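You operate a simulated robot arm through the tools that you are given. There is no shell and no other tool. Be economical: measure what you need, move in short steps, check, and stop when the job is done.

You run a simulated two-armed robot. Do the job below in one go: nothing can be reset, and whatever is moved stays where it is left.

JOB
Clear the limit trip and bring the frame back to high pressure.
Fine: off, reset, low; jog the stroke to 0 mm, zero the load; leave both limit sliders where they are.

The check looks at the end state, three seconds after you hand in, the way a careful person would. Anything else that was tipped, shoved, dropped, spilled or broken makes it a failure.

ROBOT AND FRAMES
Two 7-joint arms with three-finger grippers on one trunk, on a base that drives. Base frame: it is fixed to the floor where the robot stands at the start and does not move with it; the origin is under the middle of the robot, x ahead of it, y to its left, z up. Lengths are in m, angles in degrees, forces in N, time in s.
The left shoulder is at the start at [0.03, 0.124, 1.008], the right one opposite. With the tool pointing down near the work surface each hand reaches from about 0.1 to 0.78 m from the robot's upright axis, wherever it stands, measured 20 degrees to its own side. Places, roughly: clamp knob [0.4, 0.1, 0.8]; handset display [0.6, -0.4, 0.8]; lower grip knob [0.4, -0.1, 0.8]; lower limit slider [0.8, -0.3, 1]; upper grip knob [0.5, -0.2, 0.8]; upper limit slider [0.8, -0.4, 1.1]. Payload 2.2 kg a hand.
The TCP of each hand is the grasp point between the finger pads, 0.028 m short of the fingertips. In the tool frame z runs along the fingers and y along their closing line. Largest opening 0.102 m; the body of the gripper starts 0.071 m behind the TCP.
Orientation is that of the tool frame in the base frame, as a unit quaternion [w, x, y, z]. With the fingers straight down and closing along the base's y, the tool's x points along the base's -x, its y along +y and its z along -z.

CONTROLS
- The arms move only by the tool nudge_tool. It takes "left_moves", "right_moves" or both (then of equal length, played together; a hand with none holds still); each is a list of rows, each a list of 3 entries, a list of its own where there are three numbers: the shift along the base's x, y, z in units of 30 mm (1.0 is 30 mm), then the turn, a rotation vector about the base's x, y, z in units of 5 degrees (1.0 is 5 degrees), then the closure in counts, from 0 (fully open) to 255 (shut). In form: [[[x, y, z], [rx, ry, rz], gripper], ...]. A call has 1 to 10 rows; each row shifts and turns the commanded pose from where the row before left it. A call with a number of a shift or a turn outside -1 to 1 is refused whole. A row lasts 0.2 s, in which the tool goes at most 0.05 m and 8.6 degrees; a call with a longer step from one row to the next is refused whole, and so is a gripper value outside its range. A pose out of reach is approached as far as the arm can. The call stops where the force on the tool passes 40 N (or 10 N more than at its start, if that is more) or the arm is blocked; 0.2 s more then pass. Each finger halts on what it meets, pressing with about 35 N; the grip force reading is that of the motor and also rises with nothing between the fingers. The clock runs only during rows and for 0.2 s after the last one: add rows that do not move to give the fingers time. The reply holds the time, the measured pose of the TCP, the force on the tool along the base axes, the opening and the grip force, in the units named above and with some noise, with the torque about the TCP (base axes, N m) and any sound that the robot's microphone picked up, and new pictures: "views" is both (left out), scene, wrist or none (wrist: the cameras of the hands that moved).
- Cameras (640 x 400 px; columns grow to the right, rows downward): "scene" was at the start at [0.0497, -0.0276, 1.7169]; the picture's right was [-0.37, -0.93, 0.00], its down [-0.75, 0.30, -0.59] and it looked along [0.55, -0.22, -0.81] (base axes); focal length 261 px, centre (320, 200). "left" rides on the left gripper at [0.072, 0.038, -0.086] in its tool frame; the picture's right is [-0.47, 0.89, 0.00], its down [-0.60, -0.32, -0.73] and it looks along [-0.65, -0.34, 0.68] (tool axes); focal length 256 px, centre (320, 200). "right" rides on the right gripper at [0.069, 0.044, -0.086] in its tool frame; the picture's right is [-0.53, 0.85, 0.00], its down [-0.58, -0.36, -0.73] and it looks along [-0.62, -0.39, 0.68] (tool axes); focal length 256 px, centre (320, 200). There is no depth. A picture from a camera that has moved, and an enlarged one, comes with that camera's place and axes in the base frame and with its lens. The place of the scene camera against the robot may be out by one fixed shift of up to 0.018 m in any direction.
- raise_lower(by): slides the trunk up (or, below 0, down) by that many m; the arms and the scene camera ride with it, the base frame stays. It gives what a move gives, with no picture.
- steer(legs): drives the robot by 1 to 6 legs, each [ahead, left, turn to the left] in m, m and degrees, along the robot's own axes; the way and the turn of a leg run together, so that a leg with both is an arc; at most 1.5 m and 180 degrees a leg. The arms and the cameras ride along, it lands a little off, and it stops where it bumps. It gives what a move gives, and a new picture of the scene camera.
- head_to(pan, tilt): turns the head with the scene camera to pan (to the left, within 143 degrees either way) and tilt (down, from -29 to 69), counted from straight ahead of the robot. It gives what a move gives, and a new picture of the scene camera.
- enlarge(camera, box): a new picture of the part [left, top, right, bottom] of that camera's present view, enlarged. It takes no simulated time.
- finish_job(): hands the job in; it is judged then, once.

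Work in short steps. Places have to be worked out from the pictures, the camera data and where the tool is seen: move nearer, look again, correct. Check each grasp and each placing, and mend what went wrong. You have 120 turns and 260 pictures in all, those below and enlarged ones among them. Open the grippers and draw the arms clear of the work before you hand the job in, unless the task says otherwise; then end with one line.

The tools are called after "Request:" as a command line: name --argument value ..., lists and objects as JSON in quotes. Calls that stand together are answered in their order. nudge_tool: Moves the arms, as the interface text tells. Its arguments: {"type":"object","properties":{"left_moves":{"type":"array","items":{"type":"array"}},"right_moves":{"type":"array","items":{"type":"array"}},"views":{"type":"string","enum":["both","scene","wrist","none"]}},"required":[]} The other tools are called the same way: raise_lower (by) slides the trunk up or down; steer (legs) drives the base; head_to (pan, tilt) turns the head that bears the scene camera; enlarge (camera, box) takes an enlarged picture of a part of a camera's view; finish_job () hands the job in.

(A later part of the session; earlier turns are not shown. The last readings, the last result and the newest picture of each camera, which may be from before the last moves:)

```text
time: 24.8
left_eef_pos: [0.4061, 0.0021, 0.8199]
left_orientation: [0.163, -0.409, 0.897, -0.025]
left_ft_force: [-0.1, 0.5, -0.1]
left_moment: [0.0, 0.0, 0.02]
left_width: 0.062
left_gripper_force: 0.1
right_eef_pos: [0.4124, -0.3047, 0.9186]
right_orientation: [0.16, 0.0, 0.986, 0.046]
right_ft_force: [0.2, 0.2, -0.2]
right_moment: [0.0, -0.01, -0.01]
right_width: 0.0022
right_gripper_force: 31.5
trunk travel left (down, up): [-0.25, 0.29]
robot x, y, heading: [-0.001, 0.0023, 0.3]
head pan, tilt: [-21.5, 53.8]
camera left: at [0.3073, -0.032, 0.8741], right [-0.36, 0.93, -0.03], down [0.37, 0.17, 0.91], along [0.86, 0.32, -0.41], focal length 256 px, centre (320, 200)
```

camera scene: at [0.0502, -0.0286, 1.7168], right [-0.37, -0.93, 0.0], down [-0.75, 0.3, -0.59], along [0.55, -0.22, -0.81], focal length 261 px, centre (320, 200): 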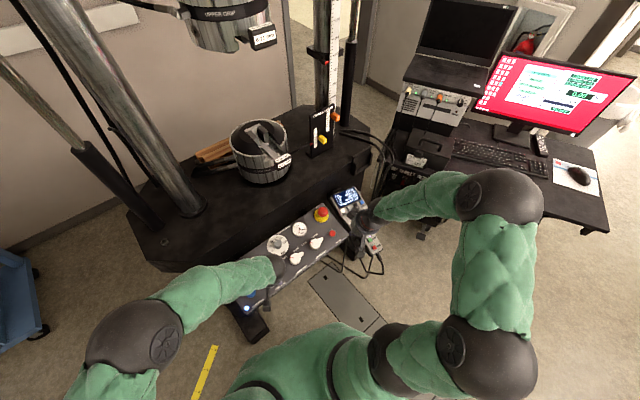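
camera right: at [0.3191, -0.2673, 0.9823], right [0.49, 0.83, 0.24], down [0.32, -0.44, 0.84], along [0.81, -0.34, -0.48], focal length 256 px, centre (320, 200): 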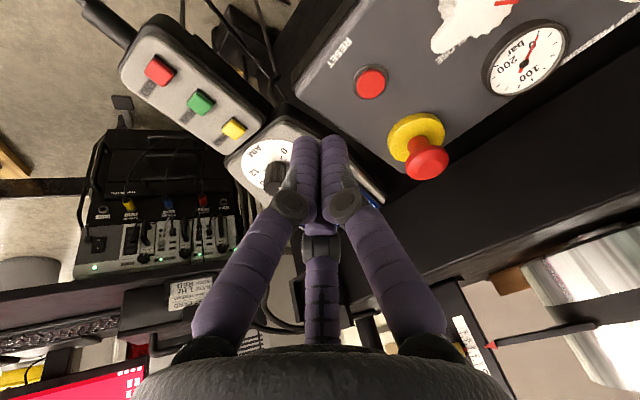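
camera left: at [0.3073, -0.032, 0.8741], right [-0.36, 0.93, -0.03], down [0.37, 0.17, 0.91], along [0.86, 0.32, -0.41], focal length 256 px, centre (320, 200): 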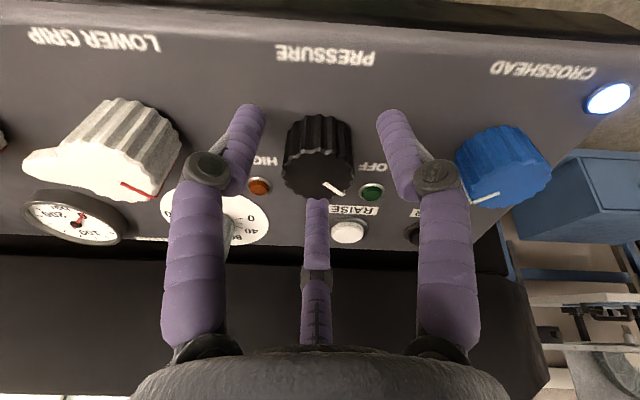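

It's centred. I grip and start turning clockwise toward LOW.

Request:
nudge_tool --left_moves '[[[0, 0, 0], [0, 0, 0], 255], [[0, 0, 0], [0, 0, 0], 255], [[0, 0, 0], [0.329, 0.095, -0.993], 255], [[0, 0, 0], [0.329, 0.095, -0.993], 255], [[0, 0, 0], [0.329, 0.095, -0.993], 255], [[0, 0, 0], [0.329, 0.095, -0.993], 255], [[0, 0, 0], [0.329, 0.095, -0.993], 255], [[0, 0, 0], [0.329, 0.095, -0.993], 255], [[0, 0, 0], [0.329, 0.095, -0.993], 255], [[0, 0, 0], [0.329, 0.095, -0.993], 255]]' --views "wrist"

Request:
enlarge --camera "left" --box '[220, 50, 420, 230]'

Request:
enlarge --camera "scene" --box '[315, 175, 395, 260]'

```text
time: 27.0
left_eef_pos: [0.4062, 0.0018, 0.821]
left_orientation: [0.163, -0.06, 0.984, 0.035]
left_ft_force: [9.1, -4.5, 14.3]
left_moment: [-0.85, 0.41, -0.2]
left_width: 0.0359
left_gripper_force: 45.3
right_eef_pos: [0.4123, -0.3051, 0.9188]
right_orientation: [0.16, 0.001, 0.986, 0.045]
right_ft_force: [0.9, -0.5, 0.0]
right_moment: [0.02, -0.02, 0.03]
right_width: 0.0021
right_gripper_force: 31.7
trunk travel left (down, up): [-0.25, 0.29]
robot x, y, heading: [0.0013, 0.0014, 0.2]
head pan, tilt: [-21.5, 53.8]
camera left: at [0.3065, 0.0256, 0.8799], right [0.32, 0.93, 0.2], down [0.38, -0.31, 0.87], along [0.87, -0.21, -0.45], focal length 256 px, centre (320, 200)
```

left: 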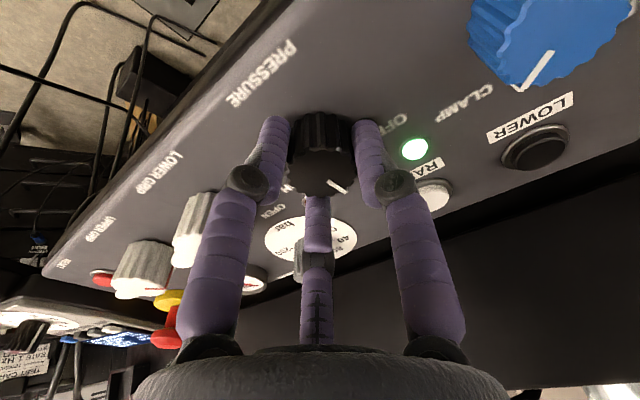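

```text
2.22 times, centred on (320, 140) of left
camera zoom: at [0.3065, 0.0256, 0.8799], right [0.32, 0.93, 0.2], down [0.38, -0.31, 0.87], along [0.87, -0.21, -0.45], focal length 569 px, centre (320, 333)
```

zoom: 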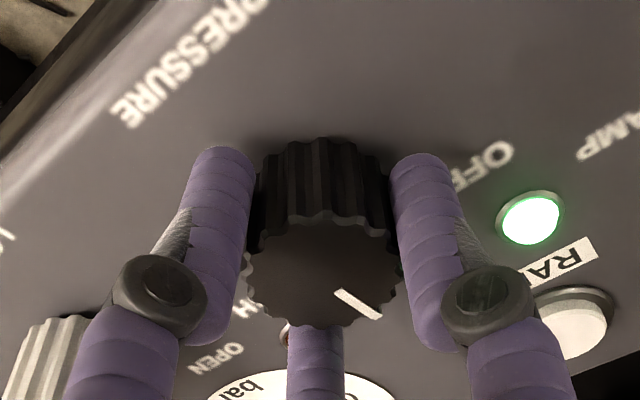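

```text
4.71 times, centred on (355, 218) of scene
camera zoom: at [0.0499, -0.028, 1.7169], right [-0.37, -0.93, 0.0], down [-0.75, 0.3, -0.59], along [0.55, -0.22, -0.81], focal length 1228 px, centre (155, 118)
```

zoom: 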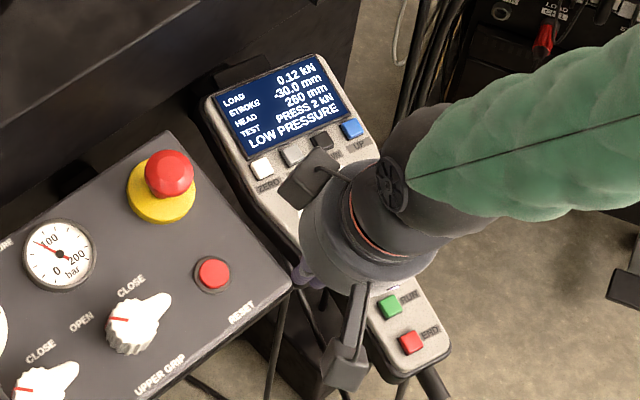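

LOW PRESSURE is confirmed, with the green lamp on and the gauge up. The UP button triangulates to about [0.570, -0.4225, 0.825]. I release the knob and back the left hand off a little, and move the closed right hand above UP.

Request:
nudge_tool --left_moves '[[[0, 0, 0], [0.2, 0.058, -0.6], 255], [[0, 0, 0], [0, 0, 0], 255], [[0, 0, 0], [0, 0, 0], 100], [[0, 0, 0], [0, 0, 0], 100], [[-0.25, -0.07, 0.75], [0, 0, 0], 100], [[-0.25, -0.07, 0.75], [0, 0, 0], 100]]' --right_moves '[[[0.753, -0.69, -0.05], [0, 0, 0], 255], [[0.753, -0.69, -0.05], [0, 0, 0], 255], [[0.753, -0.69, -0.05], [0, 0, 0], 255], [[0.753, -0.69, -0.05], [0, 0, 0], 255], [[0.753, -0.69, -0.05], [0, 0, 0], 255], [[0.753, -0.69, -0.67], [0, 0, 0], 255]]'

Request:
enlarge --camera "scene" --box '[315, 175, 395, 260]'

Request:
enlarge --camera "scene" --box '[225, 230, 325, 310]'

```text
time: 28.4
left_eef_pos: [0.3913, -0.0027, 0.8626]
left_orientation: [0.16, -0.033, 0.986, 0.041]
left_ft_force: [0.5, -0.2, -0.4]
left_moment: [0.04, 0.01, 0.02]
left_width: 0.0621
left_gripper_force: 0.1
right_eef_pos: [0.5512, -0.431, 0.8911]
right_orientation: [0.159, 0.0, 0.986, 0.045]
right_ft_force: [0.1, 0.3, -0.1]
right_moment: [0.02, 0.02, 0.03]
right_width: 0.0024
right_gripper_force: 31.5
trunk travel left (down, up): [-0.25, 0.29]
robot x, y, heading: [0.0008, 0.0017, -0.0]
head pan, tilt: [-21.5, 53.8]
camera scene: at [0.051, -0.0288, 1.7168], right [-0.37, -0.93, 0.0], down [-0.75, 0.3, -0.59], along [0.55, -0.22, -0.81], focal length 261 px, centre (320, 200)
camera right: at [0.4579, -0.3932, 0.9539], right [0.49, 0.83, 0.24], down [0.32, -0.44, 0.84], along [0.81, -0.34, -0.49], focal length 256 px, centre (320, 200)
camera left: at [0.293, 0.0249, 0.9232], right [0.37, 0.9, 0.21], down [0.37, -0.35, 0.86], along [0.85, -0.24, -0.46], focal length 256 px, centre (320, 200)
```

scene: 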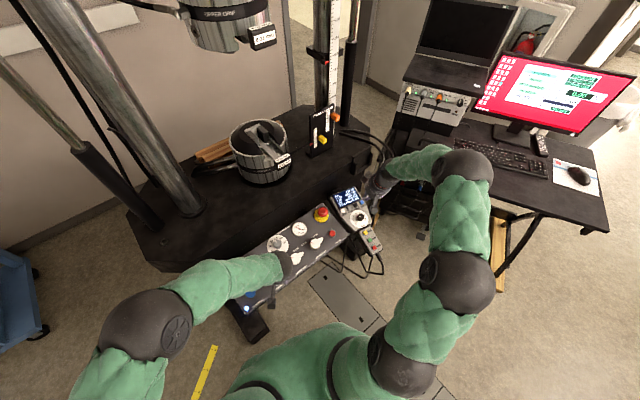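
right: 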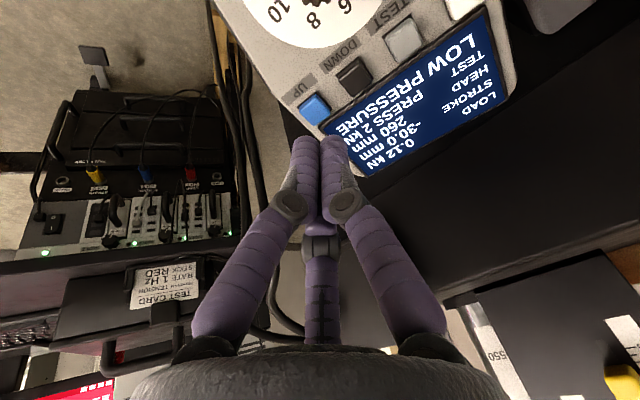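
left: 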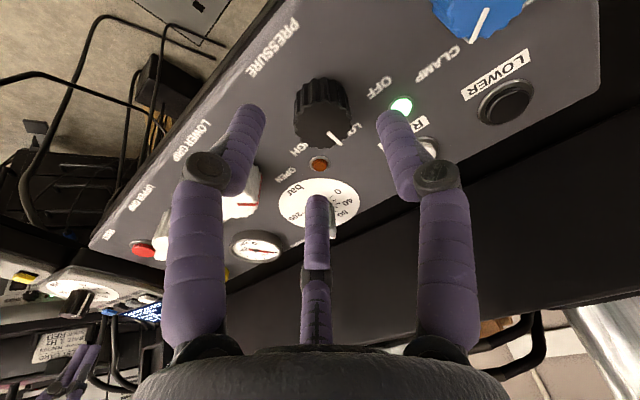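

```text
4.71 times, centred on (355, 218) of scene
camera zoom: at [0.051, -0.0288, 1.7168], right [-0.37, -0.93, 0.0], down [-0.75, 0.3, -0.59], along [0.55, -0.22, -0.81], focal length 1228 px, centre (155, 118)
```

zoom: 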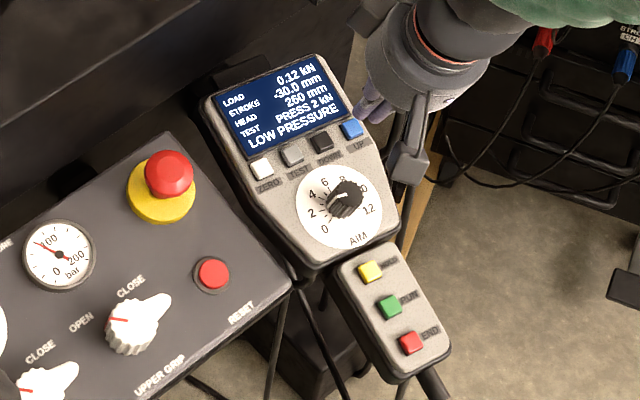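

```text
5.00 times, centred on (275, 270) of scene
camera zoom: at [0.051, -0.0288, 1.7168], right [-0.37, -0.93, 0.0], down [-0.75, 0.3, -0.59], along [0.55, -0.22, -0.81], focal length 1305 px, centre (545, -150)
```

zoom: 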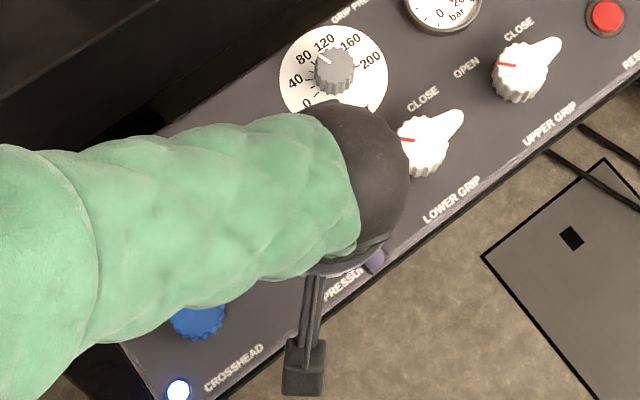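

The display is fully visible and the UP button is confirmed near [0.569, -0.424, 0.825]. I move to just above it, press gently in small steps, then lift, to learn the jog rate.

Request:
nudge_tool --right_moves '[[[0.127, 0.1, -0.78], [0, 0, 0], 255], [[0.06, 0.018, -0.19], [0, 0, 0], 255], [[0.03, 0.009, -0.095], [0, 0, 0], 255], [[0.03, 0.009, -0.095], [0, 0, 0], 255], [[0.03, 0.009, -0.095], [0, 0, 0], 255], [[-0.15, -0.045, 0.475], [0, 0, 0], 255]]' --views "wrist"

Request:
enlarge --camera "scene" --box '[330, 175, 380, 220]'

```text
time: 29.8
left_eef_pos: [0.3915, -0.0025, 0.8633]
left_orientation: [0.161, -0.033, 0.986, 0.04]
left_ft_force: [0.2, 0.3, 0.0]
left_moment: [-0.04, -0.02, -0.02]
left_width: 0.062
left_gripper_force: 0.0
right_eef_pos: [0.5517, -0.4256, 0.869]
right_orientation: [0.16, 0.0, 0.986, 0.046]
right_ft_force: [0.0, 0.2, 0.5]
right_moment: [-0.01, 0.0, 0.02]
right_width: 0.0021
right_gripper_force: 32.1
trunk travel left (down, up): [-0.25, 0.29]
robot x, y, heading: [-0.0041, -0.0002, -0.3]
head pan, tilt: [-21.5, 53.8]
camera right: at [0.4594, -0.3883, 0.9322], right [0.49, 0.83, 0.24], down [0.32, -0.44, 0.84], along [0.81, -0.34, -0.48], focal length 256 px, centre (320, 200)
```

right: 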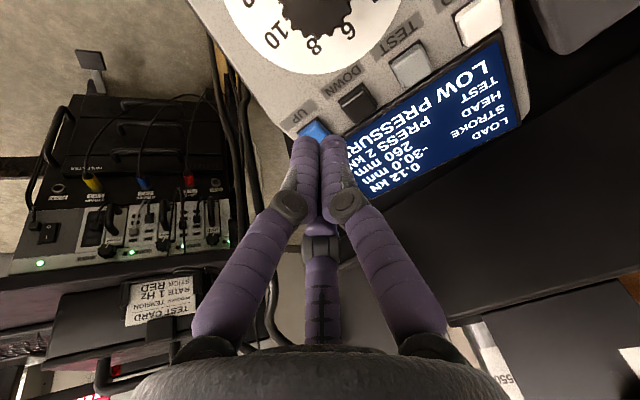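

```text
8.89 times, centred on (355, 198) of scene
camera zoom: at [0.0488, -0.0271, 1.7169], right [-0.37, -0.93, 0.0], down [-0.75, 0.3, -0.59], along [0.55, -0.22, -0.81], focal length 2320 px, centre (9, 222)
```

zoom: 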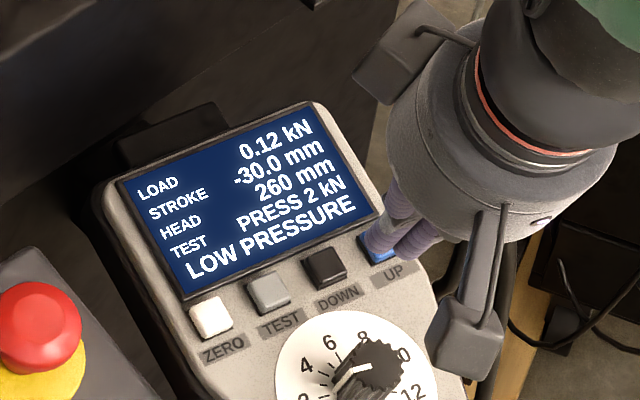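

No click yet, the tips only just reached the button. I'll go about 9 mm deeper in steps, then lift.

Request:
nudge_tool --right_moves '[[[0.14, -0.05, -0.475], [0, 0, 0], 255], [[0.03, 0.009, -0.095], [0, 0, 0], 255], [[0.03, 0.009, -0.095], [0, 0, 0], 255], [[0.03, 0.009, -0.095], [0, 0, 0], 255], [[-0.1, -0.03, 0.3], [0, 0, 0], 255]]' --views "none"

Request:
enlarge --camera "scene" --box '[330, 175, 380, 220]'

```text
time: 31.0
left_eef_pos: [0.392, -0.0013, 0.8634]
left_orientation: [0.161, -0.033, 0.986, 0.04]
left_ft_force: [0.4, -0.5, 0.3]
left_moment: [-0.01, 0.01, 0.02]
left_width: 0.062
left_gripper_force: 0.2
right_eef_pos: [0.5567, -0.427, 0.8551]
right_orientation: [0.161, 0.0, 0.986, 0.046]
right_ft_force: [0.2, 0.4, -0.2]
right_moment: [0.03, -0.02, 0.04]
right_width: 0.0018
right_gripper_force: 31.6
trunk travel left (down, up): [-0.25, 0.29]
robot x, y, heading: [0.0031, 0.0028, 0.0]
head pan, tilt: [-21.5, 53.8]
heard: click
```

```text
8.89 times, centred on (355, 198) of scene
camera zoom: at [0.0493, -0.0274, 1.7169], right [-0.37, -0.93, 0.0], down [-0.75, 0.3, -0.59], along [0.55, -0.22, -0.81], focal length 2320 px, centre (9, 222)
```

zoom: 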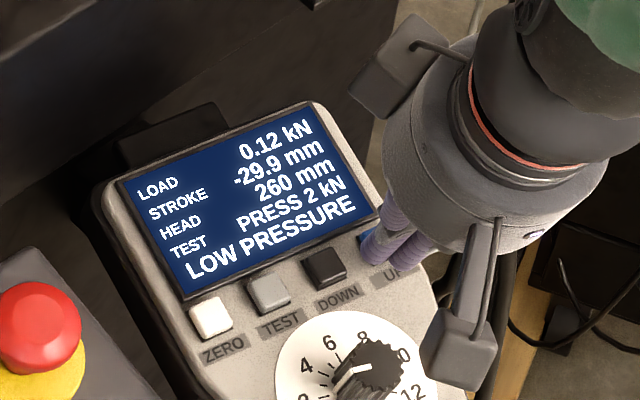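

UP works (stroke is now -29.9). I press and hold for about 1.5 s to measure the jog rate.

Request:
nudge_tool --right_moves '[[[0.1, 0.03, -0.3], [0, 0, 0], 255], [[0.015, 0.005, -0.05], [0, 0, 0], 255], [[0, 0, 0], [0, 0, 0], 255], [[0, 0, 0], [0, 0, 0], 255], [[0, 0, 0], [0, 0, 0], 255], [[0, 0, 0], [0, 0, 0], 255], [[0, 0, 0], [0, 0, 0], 255]]' --views "none"

Request:
enlarge --camera "scene" --box '[330, 175, 380, 220]'

```text
time: 32.6
left_eef_pos: [0.3904, -0.0011, 0.863]
left_orientation: [0.162, -0.033, 0.985, 0.04]
left_ft_force: [0.2, 0.8, -0.2]
left_moment: [0.02, 0.0, 0.0]
left_width: 0.062
left_gripper_force: 0.2
right_eef_pos: [0.5597, -0.4276, 0.8451]
right_orientation: [0.16, 0.0, 0.986, 0.046]
right_ft_force: [-0.6, 0.4, 2.9]
right_moment: [-0.01, 0.0, 0.01]
right_width: 0.0061
right_gripper_force: 31.2
trunk travel left (down, up): [-0.25, 0.29]
robot x, y, heading: [-0.0016, -0.0, -0.1]
head pan, tilt: [-21.5, 53.8]
heard: click
```

```text
8.89 times, centred on (355, 198) of scene
camera zoom: at [0.0494, -0.0274, 1.7169], right [-0.37, -0.93, 0.0], down [-0.75, 0.3, -0.59], along [0.55, -0.22, -0.81], focal length 2320 px, centre (9, 222)
```

zoom: 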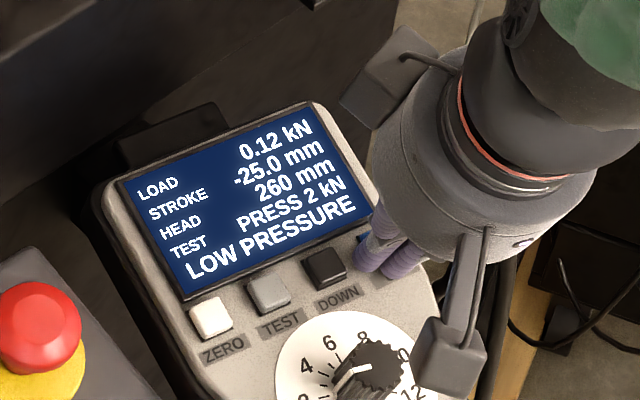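

The rate is about 4 mm/s. I'll hold for another 10 rows.

Request:
nudge_tool --right_moves '[[[0, 0, 0], [0, 0, 0], 255], [[0, 0, 0], [0, 0, 0], 255], [[0, 0, 0], [0, 0, 0], 255], [[0, 0, 0], [0, 0, 0], 255], [[0, 0, 0], [0, 0, 0], 255], [[0, 0, 0], [0, 0, 0], 255], [[0, 0, 0], [0, 0, 0], 255], [[0, 0, 0], [0, 0, 0], 255], [[0, 0, 0], [0, 0, 0], 255], [[0, 0, 0], [0, 0, 0], 255]]' --views "none"

Request:
enlarge --camera "scene" --box '[330, 175, 380, 220]'

```text
time: 34.8
left_eef_pos: [0.3915, -0.0014, 0.8626]
left_orientation: [0.161, -0.034, 0.986, 0.039]
left_ft_force: [0.2, -0.1, 1.0]
left_moment: [0.01, 0.0, 0.01]
left_width: 0.0619
left_gripper_force: 0.1
right_eef_pos: [0.5595, -0.4272, 0.844]
right_orientation: [0.16, 0.0, 0.986, 0.045]
right_ft_force: [0.1, -0.9, 3.3]
right_moment: [-0.03, -0.03, 0.04]
right_width: 0.0062
right_gripper_force: 30.9
trunk travel left (down, up): [-0.25, 0.29]
robot x, y, heading: [0.0001, -0.0009, -0.1]
head pan, tilt: [-21.5, 53.8]
```

```text
8.89 times, centred on (355, 198) of scene
camera zoom: at [0.0495, -0.0275, 1.7169], right [-0.37, -0.93, 0.0], down [-0.75, 0.3, -0.59], along [0.55, -0.22, -0.81], focal length 2320 px, centre (9, 222)
```

zoom: 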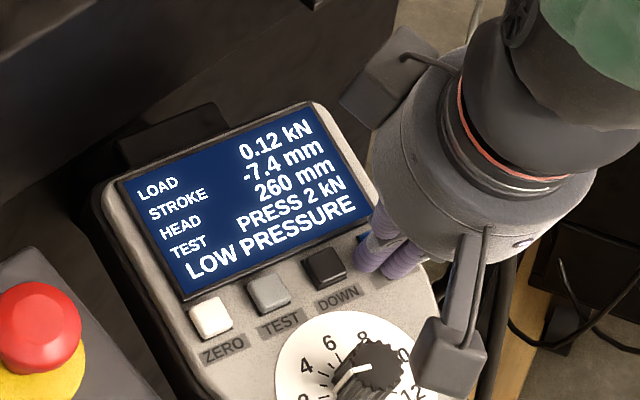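

The jog has sped up to about 8 mm/s. I hold two more rows and then release.

Request:
nudge_tool --right_moves '[[[0, 0, 0], [0, 0, 0], 255], [[0, 0, 0], [0, 0, 0], 255], [[-0.115, -0.035, 0.35], [0, 0, 0], 255]]' --views "none"

Request:
enlarge --camera "scene" --box '[330, 175, 380, 220]'

```text
time: 35.6
left_eef_pos: [0.3915, -0.0005, 0.8627]
left_orientation: [0.162, -0.034, 0.985, 0.041]
left_ft_force: [0.1, 0.0, 0.3]
left_moment: [0.0, -0.01, 0.0]
left_width: 0.062
left_gripper_force: 0.0
right_eef_pos: [0.5552, -0.4274, 0.8557]
right_orientation: [0.159, 0.0, 0.986, 0.046]
right_ft_force: [1.1, -0.6, 0.8]
right_moment: [-0.02, 0.03, 0.0]
right_width: 0.0022
right_gripper_force: 31.3
trunk travel left (down, up): [-0.25, 0.29]
robot x, y, heading: [-0.0011, -0.0006, -0.1]
head pan, tilt: [-21.5, 53.8]
```

```text
8.89 times, centred on (355, 198) of scene
camera zoom: at [0.0491, -0.0274, 1.7169], right [-0.37, -0.93, 0.0], down [-0.75, 0.3, -0.59], along [0.55, -0.22, -0.81], focal length 2320 px, centre (9, 222)
```

zoom: 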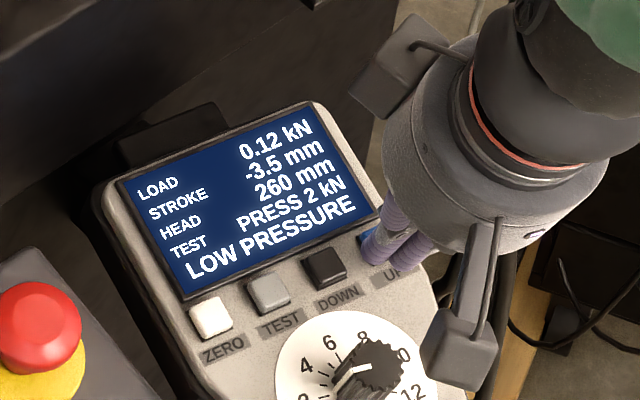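

3.5 mm remains. A short press starts slowly, so I press for two hold rows and release.

Request:
nudge_tool --right_moves '[[[0.115, 0.035, -0.35], [0, 0, 0], 255], [[0, 0, 0], [0, 0, 0], 255], [[0, 0, 0], [0, 0, 0], 255], [[-0.115, -0.035, 0.35], [0, 0, 0], 255]]' --views "none"

Request:
enlarge --camera "scene" --box '[330, 175, 380, 220]'

```text
time: 36.6
left_eef_pos: [0.39, -0.0018, 0.8627]
left_orientation: [0.162, -0.033, 0.985, 0.039]
left_ft_force: [0.4, 0.1, 0.1]
left_moment: [0.02, 0.01, 0.05]
left_width: 0.0617
left_gripper_force: 0.0
right_eef_pos: [0.5554, -0.4285, 0.8548]
right_orientation: [0.16, 0.001, 0.986, 0.046]
right_ft_force: [-0.2, 0.2, -1.0]
right_moment: [0.0, 0.0, -0.02]
right_width: 0.0022
right_gripper_force: 31.3
trunk travel left (down, up): [-0.25, 0.29]
robot x, y, heading: [-0.0019, 0.0028, -0.1]
head pan, tilt: [-21.5, 53.8]
heard: click
```

```text
8.89 times, centred on (355, 198) of scene
camera zoom: at [0.0492, -0.0274, 1.7169], right [-0.37, -0.93, 0.0], down [-0.75, 0.3, -0.59], along [0.55, -0.22, -0.81], focal length 2320 px, centre (9, 222)
```

zoom: 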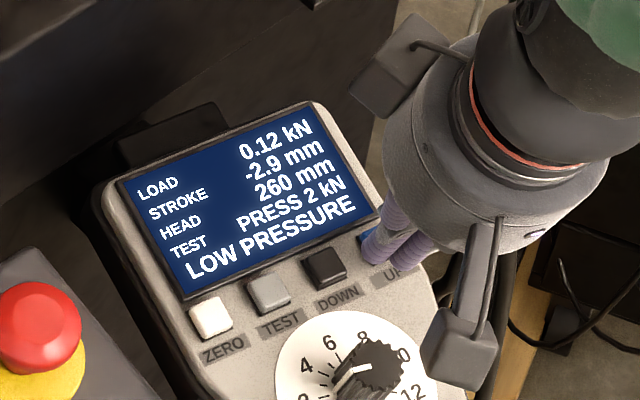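

That gave 0.6 mm. I'll try three hold rows.

Request:
nudge_tool --right_moves '[[[0.115, 0.035, -0.35], [0, 0, 0], 255], [[0, 0, 0], [0, 0, 0], 255], [[0, 0, 0], [0, 0, 0], 255], [[0, 0, 0], [0, 0, 0], 255], [[-0.115, -0.035, 0.35], [0, 0, 0], 255]]' --views "none"

Request:
enlarge --camera "scene" --box '[330, 175, 380, 220]'

```text
time: 37.8
left_eef_pos: [0.3901, -0.0003, 0.8617]
left_orientation: [0.161, -0.033, 0.986, 0.04]
left_ft_force: [-0.6, -0.2, -0.4]
left_moment: [-0.01, 0.02, 0.0]
left_width: 0.0622
left_gripper_force: 0.1
right_eef_pos: [0.557, -0.4263, 0.8551]
right_orientation: [0.16, 0.0, 0.986, 0.045]
right_ft_force: [-0.1, 0.0, -0.9]
right_moment: [0.0, -0.01, -0.02]
right_width: 0.0021
right_gripper_force: 31.2
trunk travel left (down, up): [-0.25, 0.29]
robot x, y, heading: [-0.0037, 0.0002, -0.2]
head pan, tilt: [-21.5, 53.8]
heard: click
```

```text
8.89 times, centred on (355, 198) of scene
camera zoom: at [0.0491, -0.0274, 1.7169], right [-0.37, -0.93, 0.0], down [-0.75, 0.3, -0.59], along [0.55, -0.22, -0.81], focal length 2320 px, centre (9, 222)
```

zoom: 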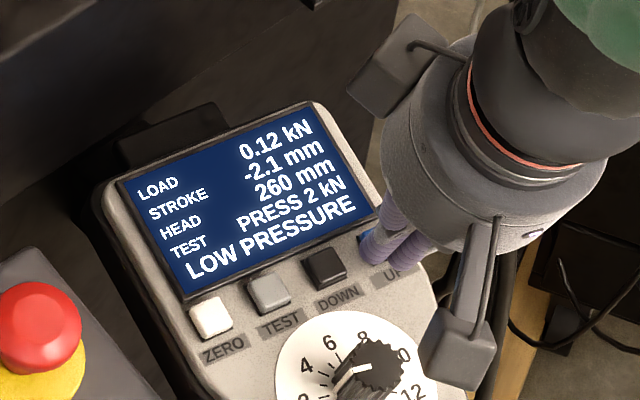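

That gave 0.8 mm. I make two such presses in one call.

Request:
nudge_tool --right_moves '[[[0.115, 0.035, -0.35], [0, 0, 0], 255], [[0, 0, 0], [0, 0, 0], 255], [[0, 0, 0], [0, 0, 0], 255], [[0, 0, 0], [0, 0, 0], 255], [[-0.115, -0.035, 0.35], [0, 0, 0], 255], [[0.115, 0.035, -0.35], [0, 0, 0], 255], [[0, 0, 0], [0, 0, 0], 255], [[0, 0, 0], [0, 0, 0], 255], [[0, 0, 0], [0, 0, 0], 255], [[-0.115, -0.035, 0.35], [0, 0, 0], 255]]' --views "none"

Request:
enlarge --camera "scene" --box '[330, 175, 380, 220]'

```text
time: 40.0
left_eef_pos: [0.3911, -0.0017, 0.8623]
left_orientation: [0.161, -0.034, 0.986, 0.039]
left_ft_force: [-0.2, 0.4, -0.5]
left_moment: [0.03, -0.03, -0.01]
left_width: 0.0618
left_gripper_force: 0.0
right_eef_pos: [0.5549, -0.4262, 0.8555]
right_orientation: [0.16, 0.0, 0.986, 0.045]
right_ft_force: [-1.0, 0.7, 0.1]
right_moment: [-0.02, -0.01, 0.0]
right_width: 0.002
right_gripper_force: 31.5
trunk travel left (down, up): [-0.25, 0.29]
robot x, y, heading: [-0.0002, -0.0005, -0.3]
head pan, tilt: [-21.5, 53.8]
heard: click, click
```

```text
8.89 times, centred on (355, 198) of scene
camera zoom: at [0.049, -0.0273, 1.7169], right [-0.37, -0.93, 0.0], down [-0.75, 0.3, -0.59], along [0.55, -0.22, -0.81], focal length 2320 px, centre (9, 222)
```

zoom: 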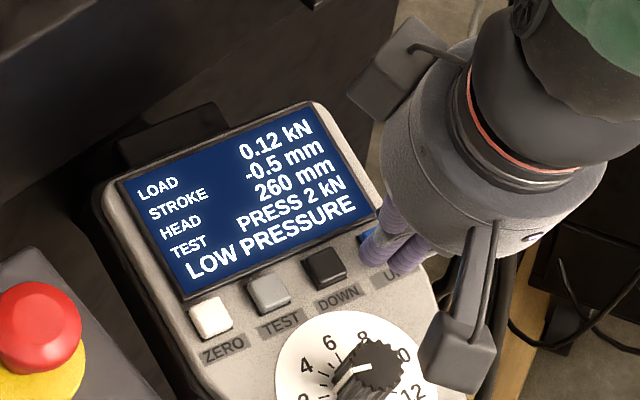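

-0.5 mm remains, so I do one press with a single hold row (about 0.4 mm).

Request:
nudge_tool --right_moves '[[[0.115, 0.035, -0.35], [0, 0, 0], 255], [[0, 0, 0], [0, 0, 0], 255], [[-0.115, -0.035, 0.35], [0, 0, 0], 255]]' --views "none"

Request:
enlarge --camera "scene" --box '[330, 175, 380, 220]'

```text
time: 40.8
left_eef_pos: [0.3902, -0.0011, 0.8629]
left_orientation: [0.161, -0.034, 0.986, 0.04]
left_ft_force: [-0.3, -0.8, -0.1]
left_moment: [0.01, 0.0, 0.02]
left_width: 0.0621
left_gripper_force: 0.0
right_eef_pos: [0.5559, -0.4259, 0.8551]
right_orientation: [0.16, 0.0, 0.986, 0.045]
right_ft_force: [-0.3, 0.0, 0.2]
right_moment: [-0.03, -0.03, -0.02]
right_width: 0.0022
right_gripper_force: 31.3
trunk travel left (down, up): [-0.25, 0.29]
robot x, y, heading: [0.0015, -0.0007, -0.1]
head pan, tilt: [-21.5, 53.8]
heard: click
```

```text
8.89 times, centred on (355, 198) of scene
camera zoom: at [0.0491, -0.0274, 1.7169], right [-0.37, -0.93, 0.0], down [-0.75, 0.3, -0.59], along [0.55, -0.22, -0.81], focal length 2320 px, centre (9, 222)
```

zoom: 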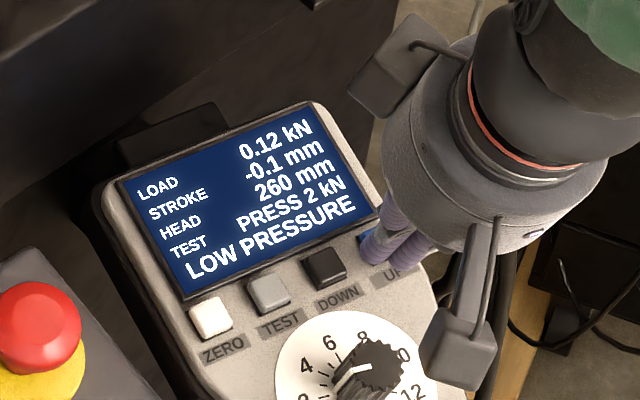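

-0.1 mm remains, so a light tap with no hold.

Request:
nudge_tool --right_moves '[[[0.1, 0.03, -0.31], [0, 0, 0], 255], [[-0.1, -0.03, 0.31], [0, 0, 0], 255]]' --views "none"

Request:
enlarge --camera "scene" --box '[330, 175, 380, 220]'

```text
time: 41.4
left_eef_pos: [0.3901, -0.0012, 0.8627]
left_orientation: [0.162, -0.033, 0.985, 0.04]
left_ft_force: [0.2, 0.3, 0.5]
left_moment: [0.01, 0.01, -0.01]
left_width: 0.062
left_gripper_force: 0.1
right_eef_pos: [0.5557, -0.4263, 0.8558]
right_orientation: [0.159, 0.0, 0.986, 0.045]
right_ft_force: [-0.8, 0.0, 0.0]
right_moment: [-0.01, -0.03, -0.01]
right_width: 0.0021
right_gripper_force: 31.2
trunk travel left (down, up): [-0.25, 0.29]
robot x, y, heading: [-0.0002, -0.0004, -0.0]
head pan, tilt: [-21.5, 53.8]
```

```text
8.89 times, centred on (355, 198) of scene
camera zoom: at [0.0491, -0.0274, 1.7169], right [-0.37, -0.93, 0.0], down [-0.75, 0.3, -0.59], along [0.55, -0.22, -0.81], focal length 2320 px, centre (9, 222)
```

zoom: 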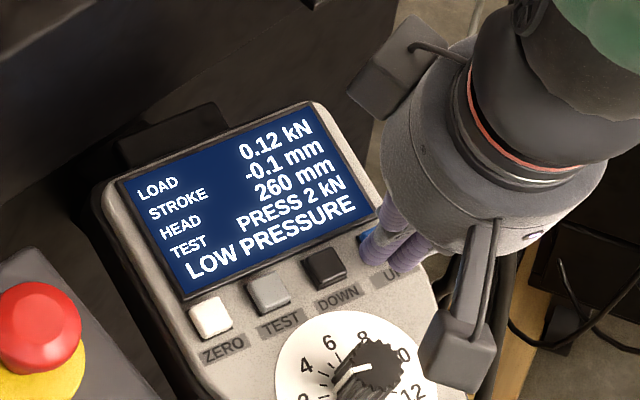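

No click that time, so I go a little deeper.

Request:
nudge_tool --right_moves '[[[0.11, 0.033, -0.34], [0, 0, 0], 255], [[-0.11, -0.033, 0.34], [0, 0, 0], 255]]' --views "none"

Request:
enlarge --camera "scene" --box '[330, 175, 380, 220]'

```text
time: 42.0
left_eef_pos: [0.3903, -0.0017, 0.8631]
left_orientation: [0.161, -0.033, 0.986, 0.039]
left_ft_force: [0.1, -0.2, 0.0]
left_moment: [-0.02, 0.01, -0.02]
left_width: 0.062
left_gripper_force: 0.0
right_eef_pos: [0.5544, -0.4272, 0.8539]
right_orientation: [0.16, 0.0, 0.986, 0.045]
right_ft_force: [-0.2, 0.7, 0.0]
right_moment: [-0.01, -0.03, 0.07]
right_width: 0.0019
right_gripper_force: 31.7
trunk travel left (down, up): [-0.25, 0.29]
robot x, y, heading: [-0.0008, -0.0003, 0.1]
head pan, tilt: [-21.5, 53.8]
heard: click
```

```text
8.89 times, centred on (355, 198) of scene
camera zoom: at [0.0491, -0.0274, 1.7169], right [-0.37, -0.93, 0.0], down [-0.75, 0.3, -0.59], along [0.55, -0.22, -0.81], focal length 2320 px, centre (9, 222)
```

zoom: 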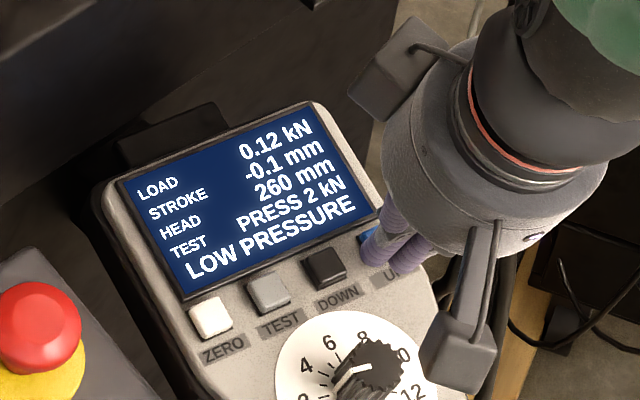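

It clicked but the reading still rounds to -0.1. I repeat the tap.

Request:
nudge_tool --right_moves '[[[0.112, 0.034, -0.345], [0, 0, 0], 255], [[-0.112, -0.034, 0.345], [0, 0, 0], 255]]' --views "none"

Request:
enlarge --camera "scene" --box '[330, 175, 380, 220]'

```text
time: 42.6
left_eef_pos: [0.391, -0.0013, 0.8634]
left_orientation: [0.161, -0.033, 0.985, 0.04]
left_ft_force: [-0.1, -0.6, -0.6]
left_moment: [0.02, 0.0, -0.01]
left_width: 0.0623
left_gripper_force: 0.0
right_eef_pos: [0.5564, -0.4274, 0.8555]
right_orientation: [0.16, 0.001, 0.986, 0.046]
right_ft_force: [0.4, -0.5, 0.0]
right_moment: [0.02, -0.05, 0.01]
right_width: 0.0024
right_gripper_force: 31.7
trunk travel left (down, up): [-0.25, 0.29]
robot x, y, heading: [0.0018, -0.0016, 0.0]
head pan, tilt: [-21.5, 53.8]
heard: click
```

```text
8.89 times, centred on (355, 198) of scene
camera zoom: at [0.0491, -0.0274, 1.7169], right [-0.37, -0.93, 0.0], down [-0.75, 0.3, -0.59], along [0.55, -0.22, -0.81], focal length 2320 px, centre (9, 222)
```

zoom: 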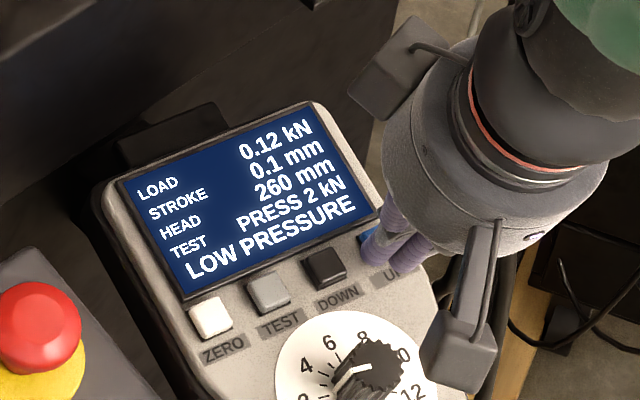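

The stroke reads 0.1 mm. A tiny tap on DOWN should trim it, and DOWN is on the way to ZERO. I lift, shift over to DOWN and look.

Request:
nudge_tool --right_moves '[[[-0.1, -0.03, 0.4], [0, 0, 0], 255], [[-0.05, 0.98, -0.05], [0, 0, 0], 255]]' --views "wrist"

Request:
enlarge --camera "scene" --box '[330, 175, 380, 220]'

```text
time: 43.2
left_eef_pos: [0.3924, -0.0025, 0.8631]
left_orientation: [0.161, -0.033, 0.986, 0.04]
left_ft_force: [0.6, 0.2, 0.2]
left_moment: [-0.01, -0.01, -0.01]
left_width: 0.0619
left_gripper_force: 0.1
right_eef_pos: [0.5521, -0.3989, 0.8663]
right_orientation: [0.16, 0.001, 0.986, 0.044]
right_ft_force: [-0.5, -0.5, 0.6]
right_moment: [-0.01, -0.05, 0.04]
right_width: 0.0019
right_gripper_force: 31.2
trunk travel left (down, up): [-0.25, 0.29]
robot x, y, heading: [-0.004, 0.0009, -0.1]
head pan, tilt: [-21.5, 53.8]
camera right: at [0.4591, -0.3617, 0.9291], right [0.49, 0.83, 0.24], down [0.32, -0.44, 0.84], along [0.81, -0.34, -0.48], focal length 256 px, centre (320, 200)
```

right: 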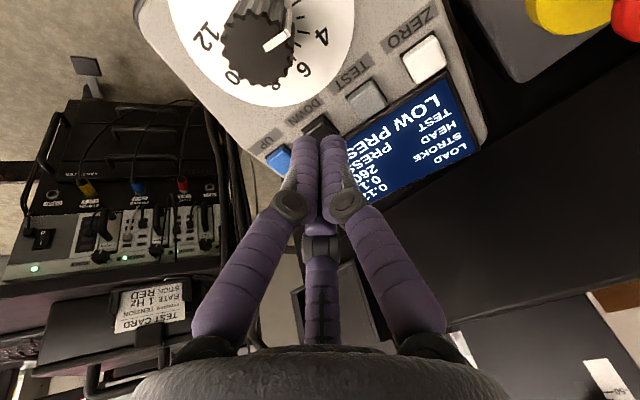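

```text
8.89 times, centred on (355, 198) of scene
camera zoom: at [0.0503, -0.0267, 1.7169], right [-0.37, -0.93, 0.0], down [-0.75, 0.3, -0.59], along [0.55, -0.22, -0.81], focal length 2320 px, centre (9, 222)
```

zoom: 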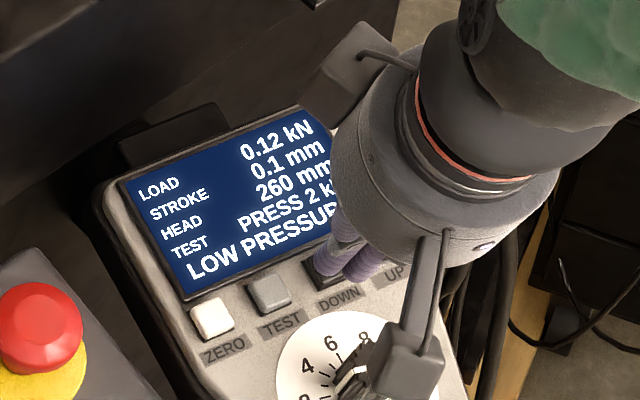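

It's well placed over DOWN. I descend, then give one minimal tap.

Request:
nudge_tool --right_moves '[[[0.12, 0.035, -0.4], [0, 0, 0], 255], [[0.11, 0.033, -0.34], [0, 0, 0], 255], [[-0.11, -0.033, 0.34], [0, 0, 0], 255]]' --views "none"

Request:
enlarge --camera "scene" --box '[330, 175, 380, 220]'

```text
time: 44.0
left_eef_pos: [0.391, -0.002, 0.8624]
left_orientation: [0.161, -0.033, 0.986, 0.039]
left_ft_force: [0.2, 0.8, -0.1]
left_moment: [0.01, -0.03, -0.04]
left_width: 0.0619
left_gripper_force: 0.1
right_eef_pos: [0.5547, -0.397, 0.8525]
right_orientation: [0.159, 0.0, 0.986, 0.046]
right_ft_force: [0.5, -0.2, -0.2]
right_moment: [0.01, 0.02, -0.01]
right_width: 0.002
right_gripper_force: 31.7
trunk travel left (down, up): [-0.25, 0.29]
robot x, y, heading: [0.0004, 0.0002, 0.2]
head pan, tilt: [-21.5, 53.8]
heard: click
```

```text
8.89 times, centred on (355, 198) of scene
camera zoom: at [0.0496, -0.0274, 1.7169], right [-0.37, -0.93, 0.0], down [-0.75, 0.3, -0.59], along [0.55, -0.22, -0.81], focal length 2320 px, centre (9, 222)
```

zoom: 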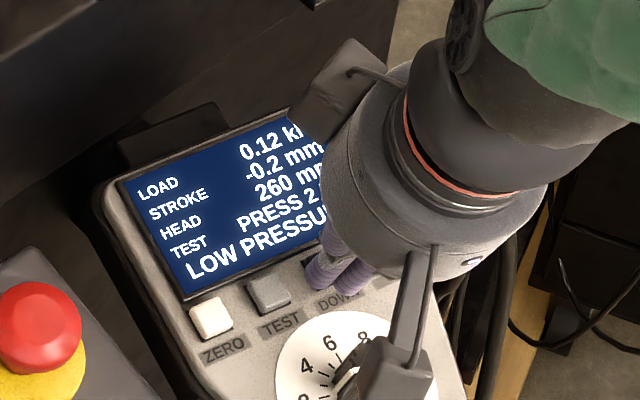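

It overshot to -0.2 mm. I go back to UP for one more minimal tap.

Request:
nudge_tool --right_moves '[[[-0.1, -0.03, 0.4], [0, 0, 0], 255], [[0.05, -0.98, 0.05], [0, 0, 0], 255], [[0.09, 0.03, -0.36], [0, 0, 0], 255], [[0.112, 0.034, -0.345], [0, 0, 0], 255], [[-0.112, -0.034, 0.345], [0, 0, 0], 255]]' --views "none"

Request:
enlarge --camera "scene" --box '[330, 175, 380, 220]'

```text
time: 45.2
left_eef_pos: [0.391, -0.0005, 0.8635]
left_orientation: [0.162, -0.033, 0.986, 0.04]
left_ft_force: [1.1, 0.7, -0.2]
left_moment: [-0.02, 0.0, 0.04]
left_width: 0.0619
left_gripper_force: 0.1
right_eef_pos: [0.5546, -0.4281, 0.8567]
right_orientation: [0.16, 0.0, 0.986, 0.045]
right_ft_force: [-1.4, 0.4, 0.0]
right_moment: [-0.01, 0.01, 0.0]
right_width: 0.002
right_gripper_force: 31.9
trunk travel left (down, up): [-0.25, 0.29]
robot x, y, heading: [0.0004, 0.0012, 0.2]
head pan, tilt: [-21.5, 53.8]
```

```text
8.89 times, centred on (355, 198) of scene
camera zoom: at [0.049, -0.027, 1.7169], right [-0.37, -0.93, 0.0], down [-0.75, 0.3, -0.59], along [0.55, -0.22, -0.81], focal length 2320 px, centre (9, 222)
```

zoom: 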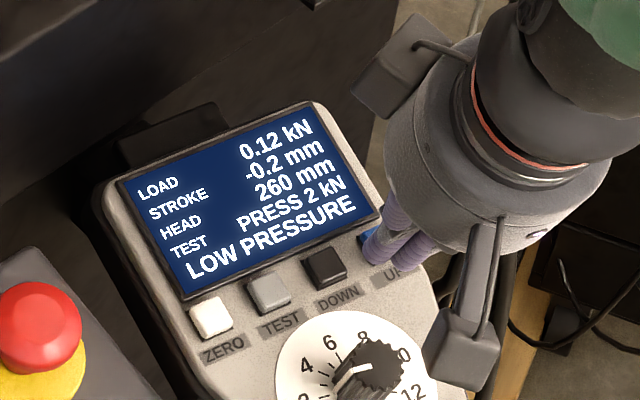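

It didn't click because I ended about 1 mm higher. I tap slightly deeper.

Request:
nudge_tool --right_moves '[[[0.12, 0.036, -0.38], [0, 0, 0], 255], [[-0.12, -0.036, 0.38], [0, 0, 0], 255]]' --views "none"

Request:
enlarge --camera "scene" --box '[330, 175, 380, 220]'

```text
time: 45.8
left_eef_pos: [0.3906, -0.0014, 0.8636]
left_orientation: [0.161, -0.033, 0.986, 0.039]
left_ft_force: [-0.3, -0.6, 0.4]
left_moment: [-0.01, 0.01, 0.0]
left_width: 0.0622
left_gripper_force: 0.1
right_eef_pos: [0.555, -0.4273, 0.856]
right_orientation: [0.161, 0.0, 0.986, 0.045]
right_ft_force: [0.7, 0.5, -0.8]
right_moment: [-0.02, 0.0, 0.01]
right_width: 0.0018
right_gripper_force: 31.3
trunk travel left (down, up): [-0.25, 0.29]
robot x, y, heading: [0.0009, 0.0001, -0.3]
head pan, tilt: [-21.5, 53.8]
heard: click
```

```text
8.89 times, centred on (355, 198) of scene
camera zoom: at [0.0491, -0.0274, 1.7169], right [-0.37, -0.93, 0.0], down [-0.75, 0.3, -0.59], along [0.55, -0.22, -0.81], focal length 2320 px, centre (9, 222)
```

zoom: 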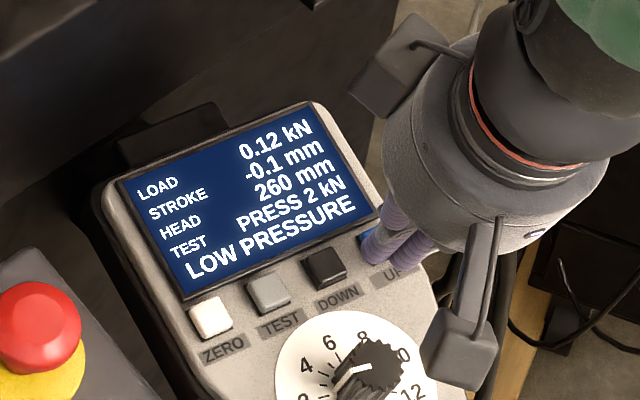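

It reads -0.1 mm, so one more identical tap.

Request:
nudge_tool --right_moves '[[[0.12, 0.036, -0.375], [0, 0, 0], 255], [[-0.12, -0.036, 0.375], [0, 0, 0], 255]]' --views "none"

Request:
enlarge --camera "scene" --box '[330, 175, 380, 220]'

```text
time: 46.4
left_eef_pos: [0.3907, -0.0023, 0.8634]
left_orientation: [0.161, -0.033, 0.986, 0.039]
left_ft_force: [-0.4, -0.2, -0.3]
left_moment: [-0.01, -0.01, 0.04]
left_width: 0.0619
left_gripper_force: 0.2
right_eef_pos: [0.5569, -0.4278, 0.8562]
right_orientation: [0.16, 0.0, 0.986, 0.045]
right_ft_force: [-0.6, 0.0, -0.5]
right_moment: [-0.02, -0.04, 0.0]
right_width: 0.002
right_gripper_force: 31.5
trunk travel left (down, up): [-0.25, 0.29]
robot x, y, heading: [0.0046, -0.0003, -0.0]
head pan, tilt: [-21.5, 53.8]
heard: click
```

```text
8.89 times, centred on (355, 198) of scene
camera zoom: at [0.0491, -0.0273, 1.7169], right [-0.37, -0.93, 0.0], down [-0.75, 0.3, -0.59], along [0.55, -0.22, -0.81], focal length 2320 px, centre (9, 222)
```

zoom: 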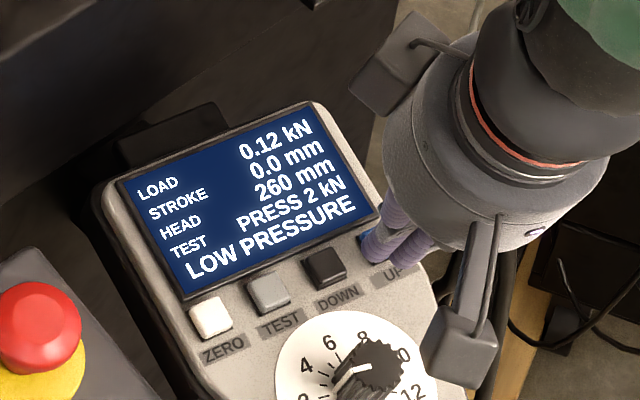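

The stroke is 0.0 mm. I lift and shift over to ZERO (about +88 mm in y).

Request:
nudge_tool --right_moves '[[[-0.15, -0.045, 0.5], [0, 0, 0], 255], [[-0.05, 0.98, -0.05], [0, 0, 0], 255], [[-0.05, 0.98, -0.05], [0, 0, 0], 255], [[-0.05, 0.98, -0.05], [0, 0, 0], 255]]' --views "wrist"

```text
time: 47.4
left_eef_pos: [0.3922, -0.0011, 0.863]
left_orientation: [0.16, -0.033, 0.986, 0.04]
left_ft_force: [-0.3, 0.3, 1.4]
left_moment: [-0.02, 0.02, 0.02]
left_width: 0.062
left_gripper_force: 0.0
right_eef_pos: [0.5466, -0.341, 0.8673]
right_orientation: [0.16, 0.0, 0.986, 0.044]
right_ft_force: [-0.1, -0.6, 0.8]
right_moment: [0.01, -0.01, 0.0]
right_width: 0.002
right_gripper_force: 31.5
trunk travel left (down, up): [-0.25, 0.29]
robot x, y, heading: [-0.0045, 0.0043, 0.1]
head pan, tilt: [-21.5, 53.8]
camera right: at [0.4536, -0.3041, 0.9308], right [0.49, 0.83, 0.24], down [0.32, -0.44, 0.84], along [0.81, -0.34, -0.48], focal length 256 px, centre (320, 200)
```

right: 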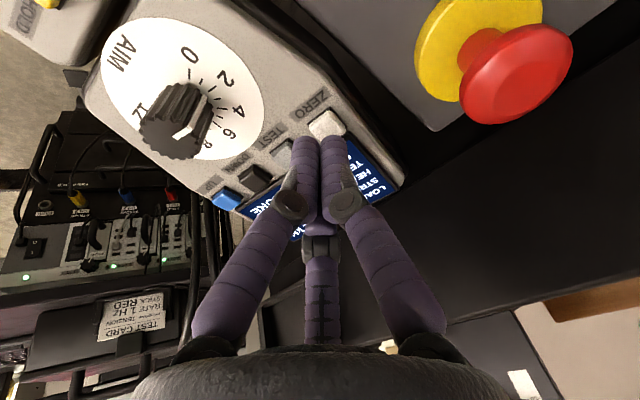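

ZERO lies just right of the tips. I correct by about 4 mm, press, and lift.

Request:
nudge_tool --right_moves '[[[0.19, 0.165, -0.4], [0, 0, 0], 255], [[0.11, 0.033, -0.35], [0, 0, 0], 255], [[0.03, 0.009, -0.1], [0, 0, 0], 255], [[0.02, 0.006, -0.06], [0, 0, 0], 255], [[-0.16, -0.05, 0.5], [0, 0, 0], 255]]' --views "wrist"

Request:
enlarge --camera "right" --box '[200, 80, 420, 240]'

Request:
enlarge --camera "scene" --box '[330, 175, 380, 220]'

```text
time: 48.2
left_eef_pos: [0.3888, -0.0002, 0.8641]
left_orientation: [0.162, -0.032, 0.985, 0.039]
left_ft_force: [-0.2, 0.5, 0.3]
left_moment: [0.02, 0.03, -0.01]
left_width: 0.0621
left_gripper_force: 0.0
right_eef_pos: [0.5546, -0.3363, 0.8486]
right_orientation: [0.163, 0.0, 0.986, 0.042]
right_ft_force: [-17.8, 5.0, 26.9]
right_moment: [0.04, 0.18, -0.02]
right_width: 0.0061
right_gripper_force: 31.5
trunk travel left (down, up): [-0.25, 0.29]
robot x, y, heading: [-0.001, -0.0009, -0.0]
head pan, tilt: [-21.5, 53.8]
heard: click
stopped in row 3 (right hand): the force on the tool passed its limit at 46 N (the readings are from after the stop); the commanded pose is now the measured one
camera right: at [0.4615, -0.2979, 0.9113], right [0.5, 0.83, 0.24], down [0.32, -0.43, 0.84], along [0.81, -0.34, -0.48], focal length 256 px, centre (320, 200)
```

right: 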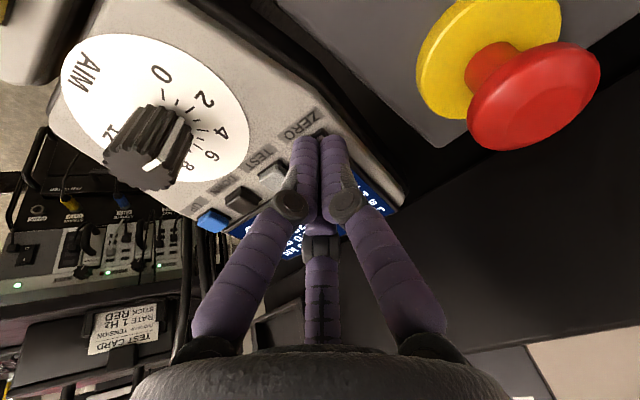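

```text
2.50 times, centred on (310, 160) of right
camera zoom: at [0.4615, -0.2979, 0.9113], right [0.5, 0.83, 0.24], down [0.32, -0.43, 0.84], along [0.81, -0.34, -0.48], focal length 640 px, centre (345, 300)
```

zoom: 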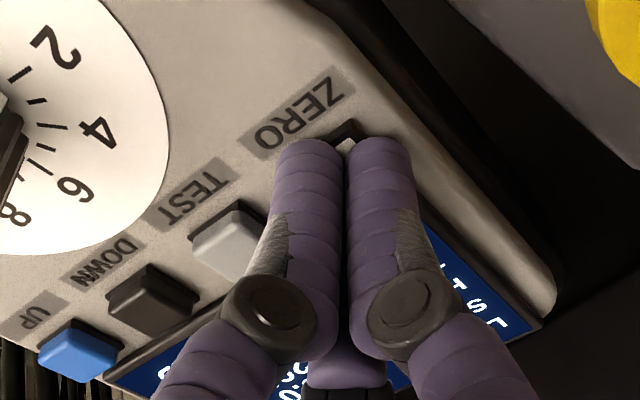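

```text
8.89 times, centred on (355, 198) of scene
camera zoom: at [0.0443, -0.0251, 1.7173], right [-0.37, -0.93, 0.0], down [-0.75, 0.3, -0.59], along [0.55, -0.22, -0.8], focal length 2320 px, centre (9, 222)
```

zoom: 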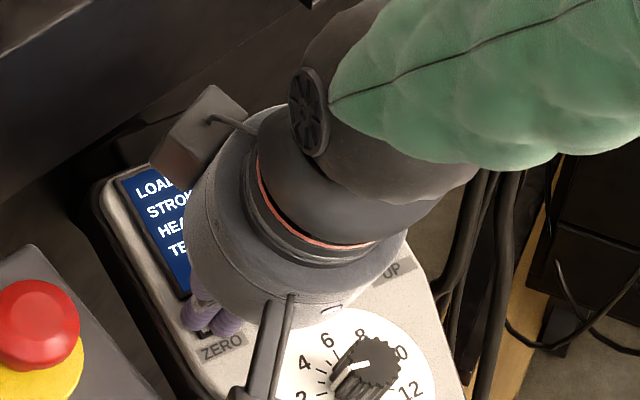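

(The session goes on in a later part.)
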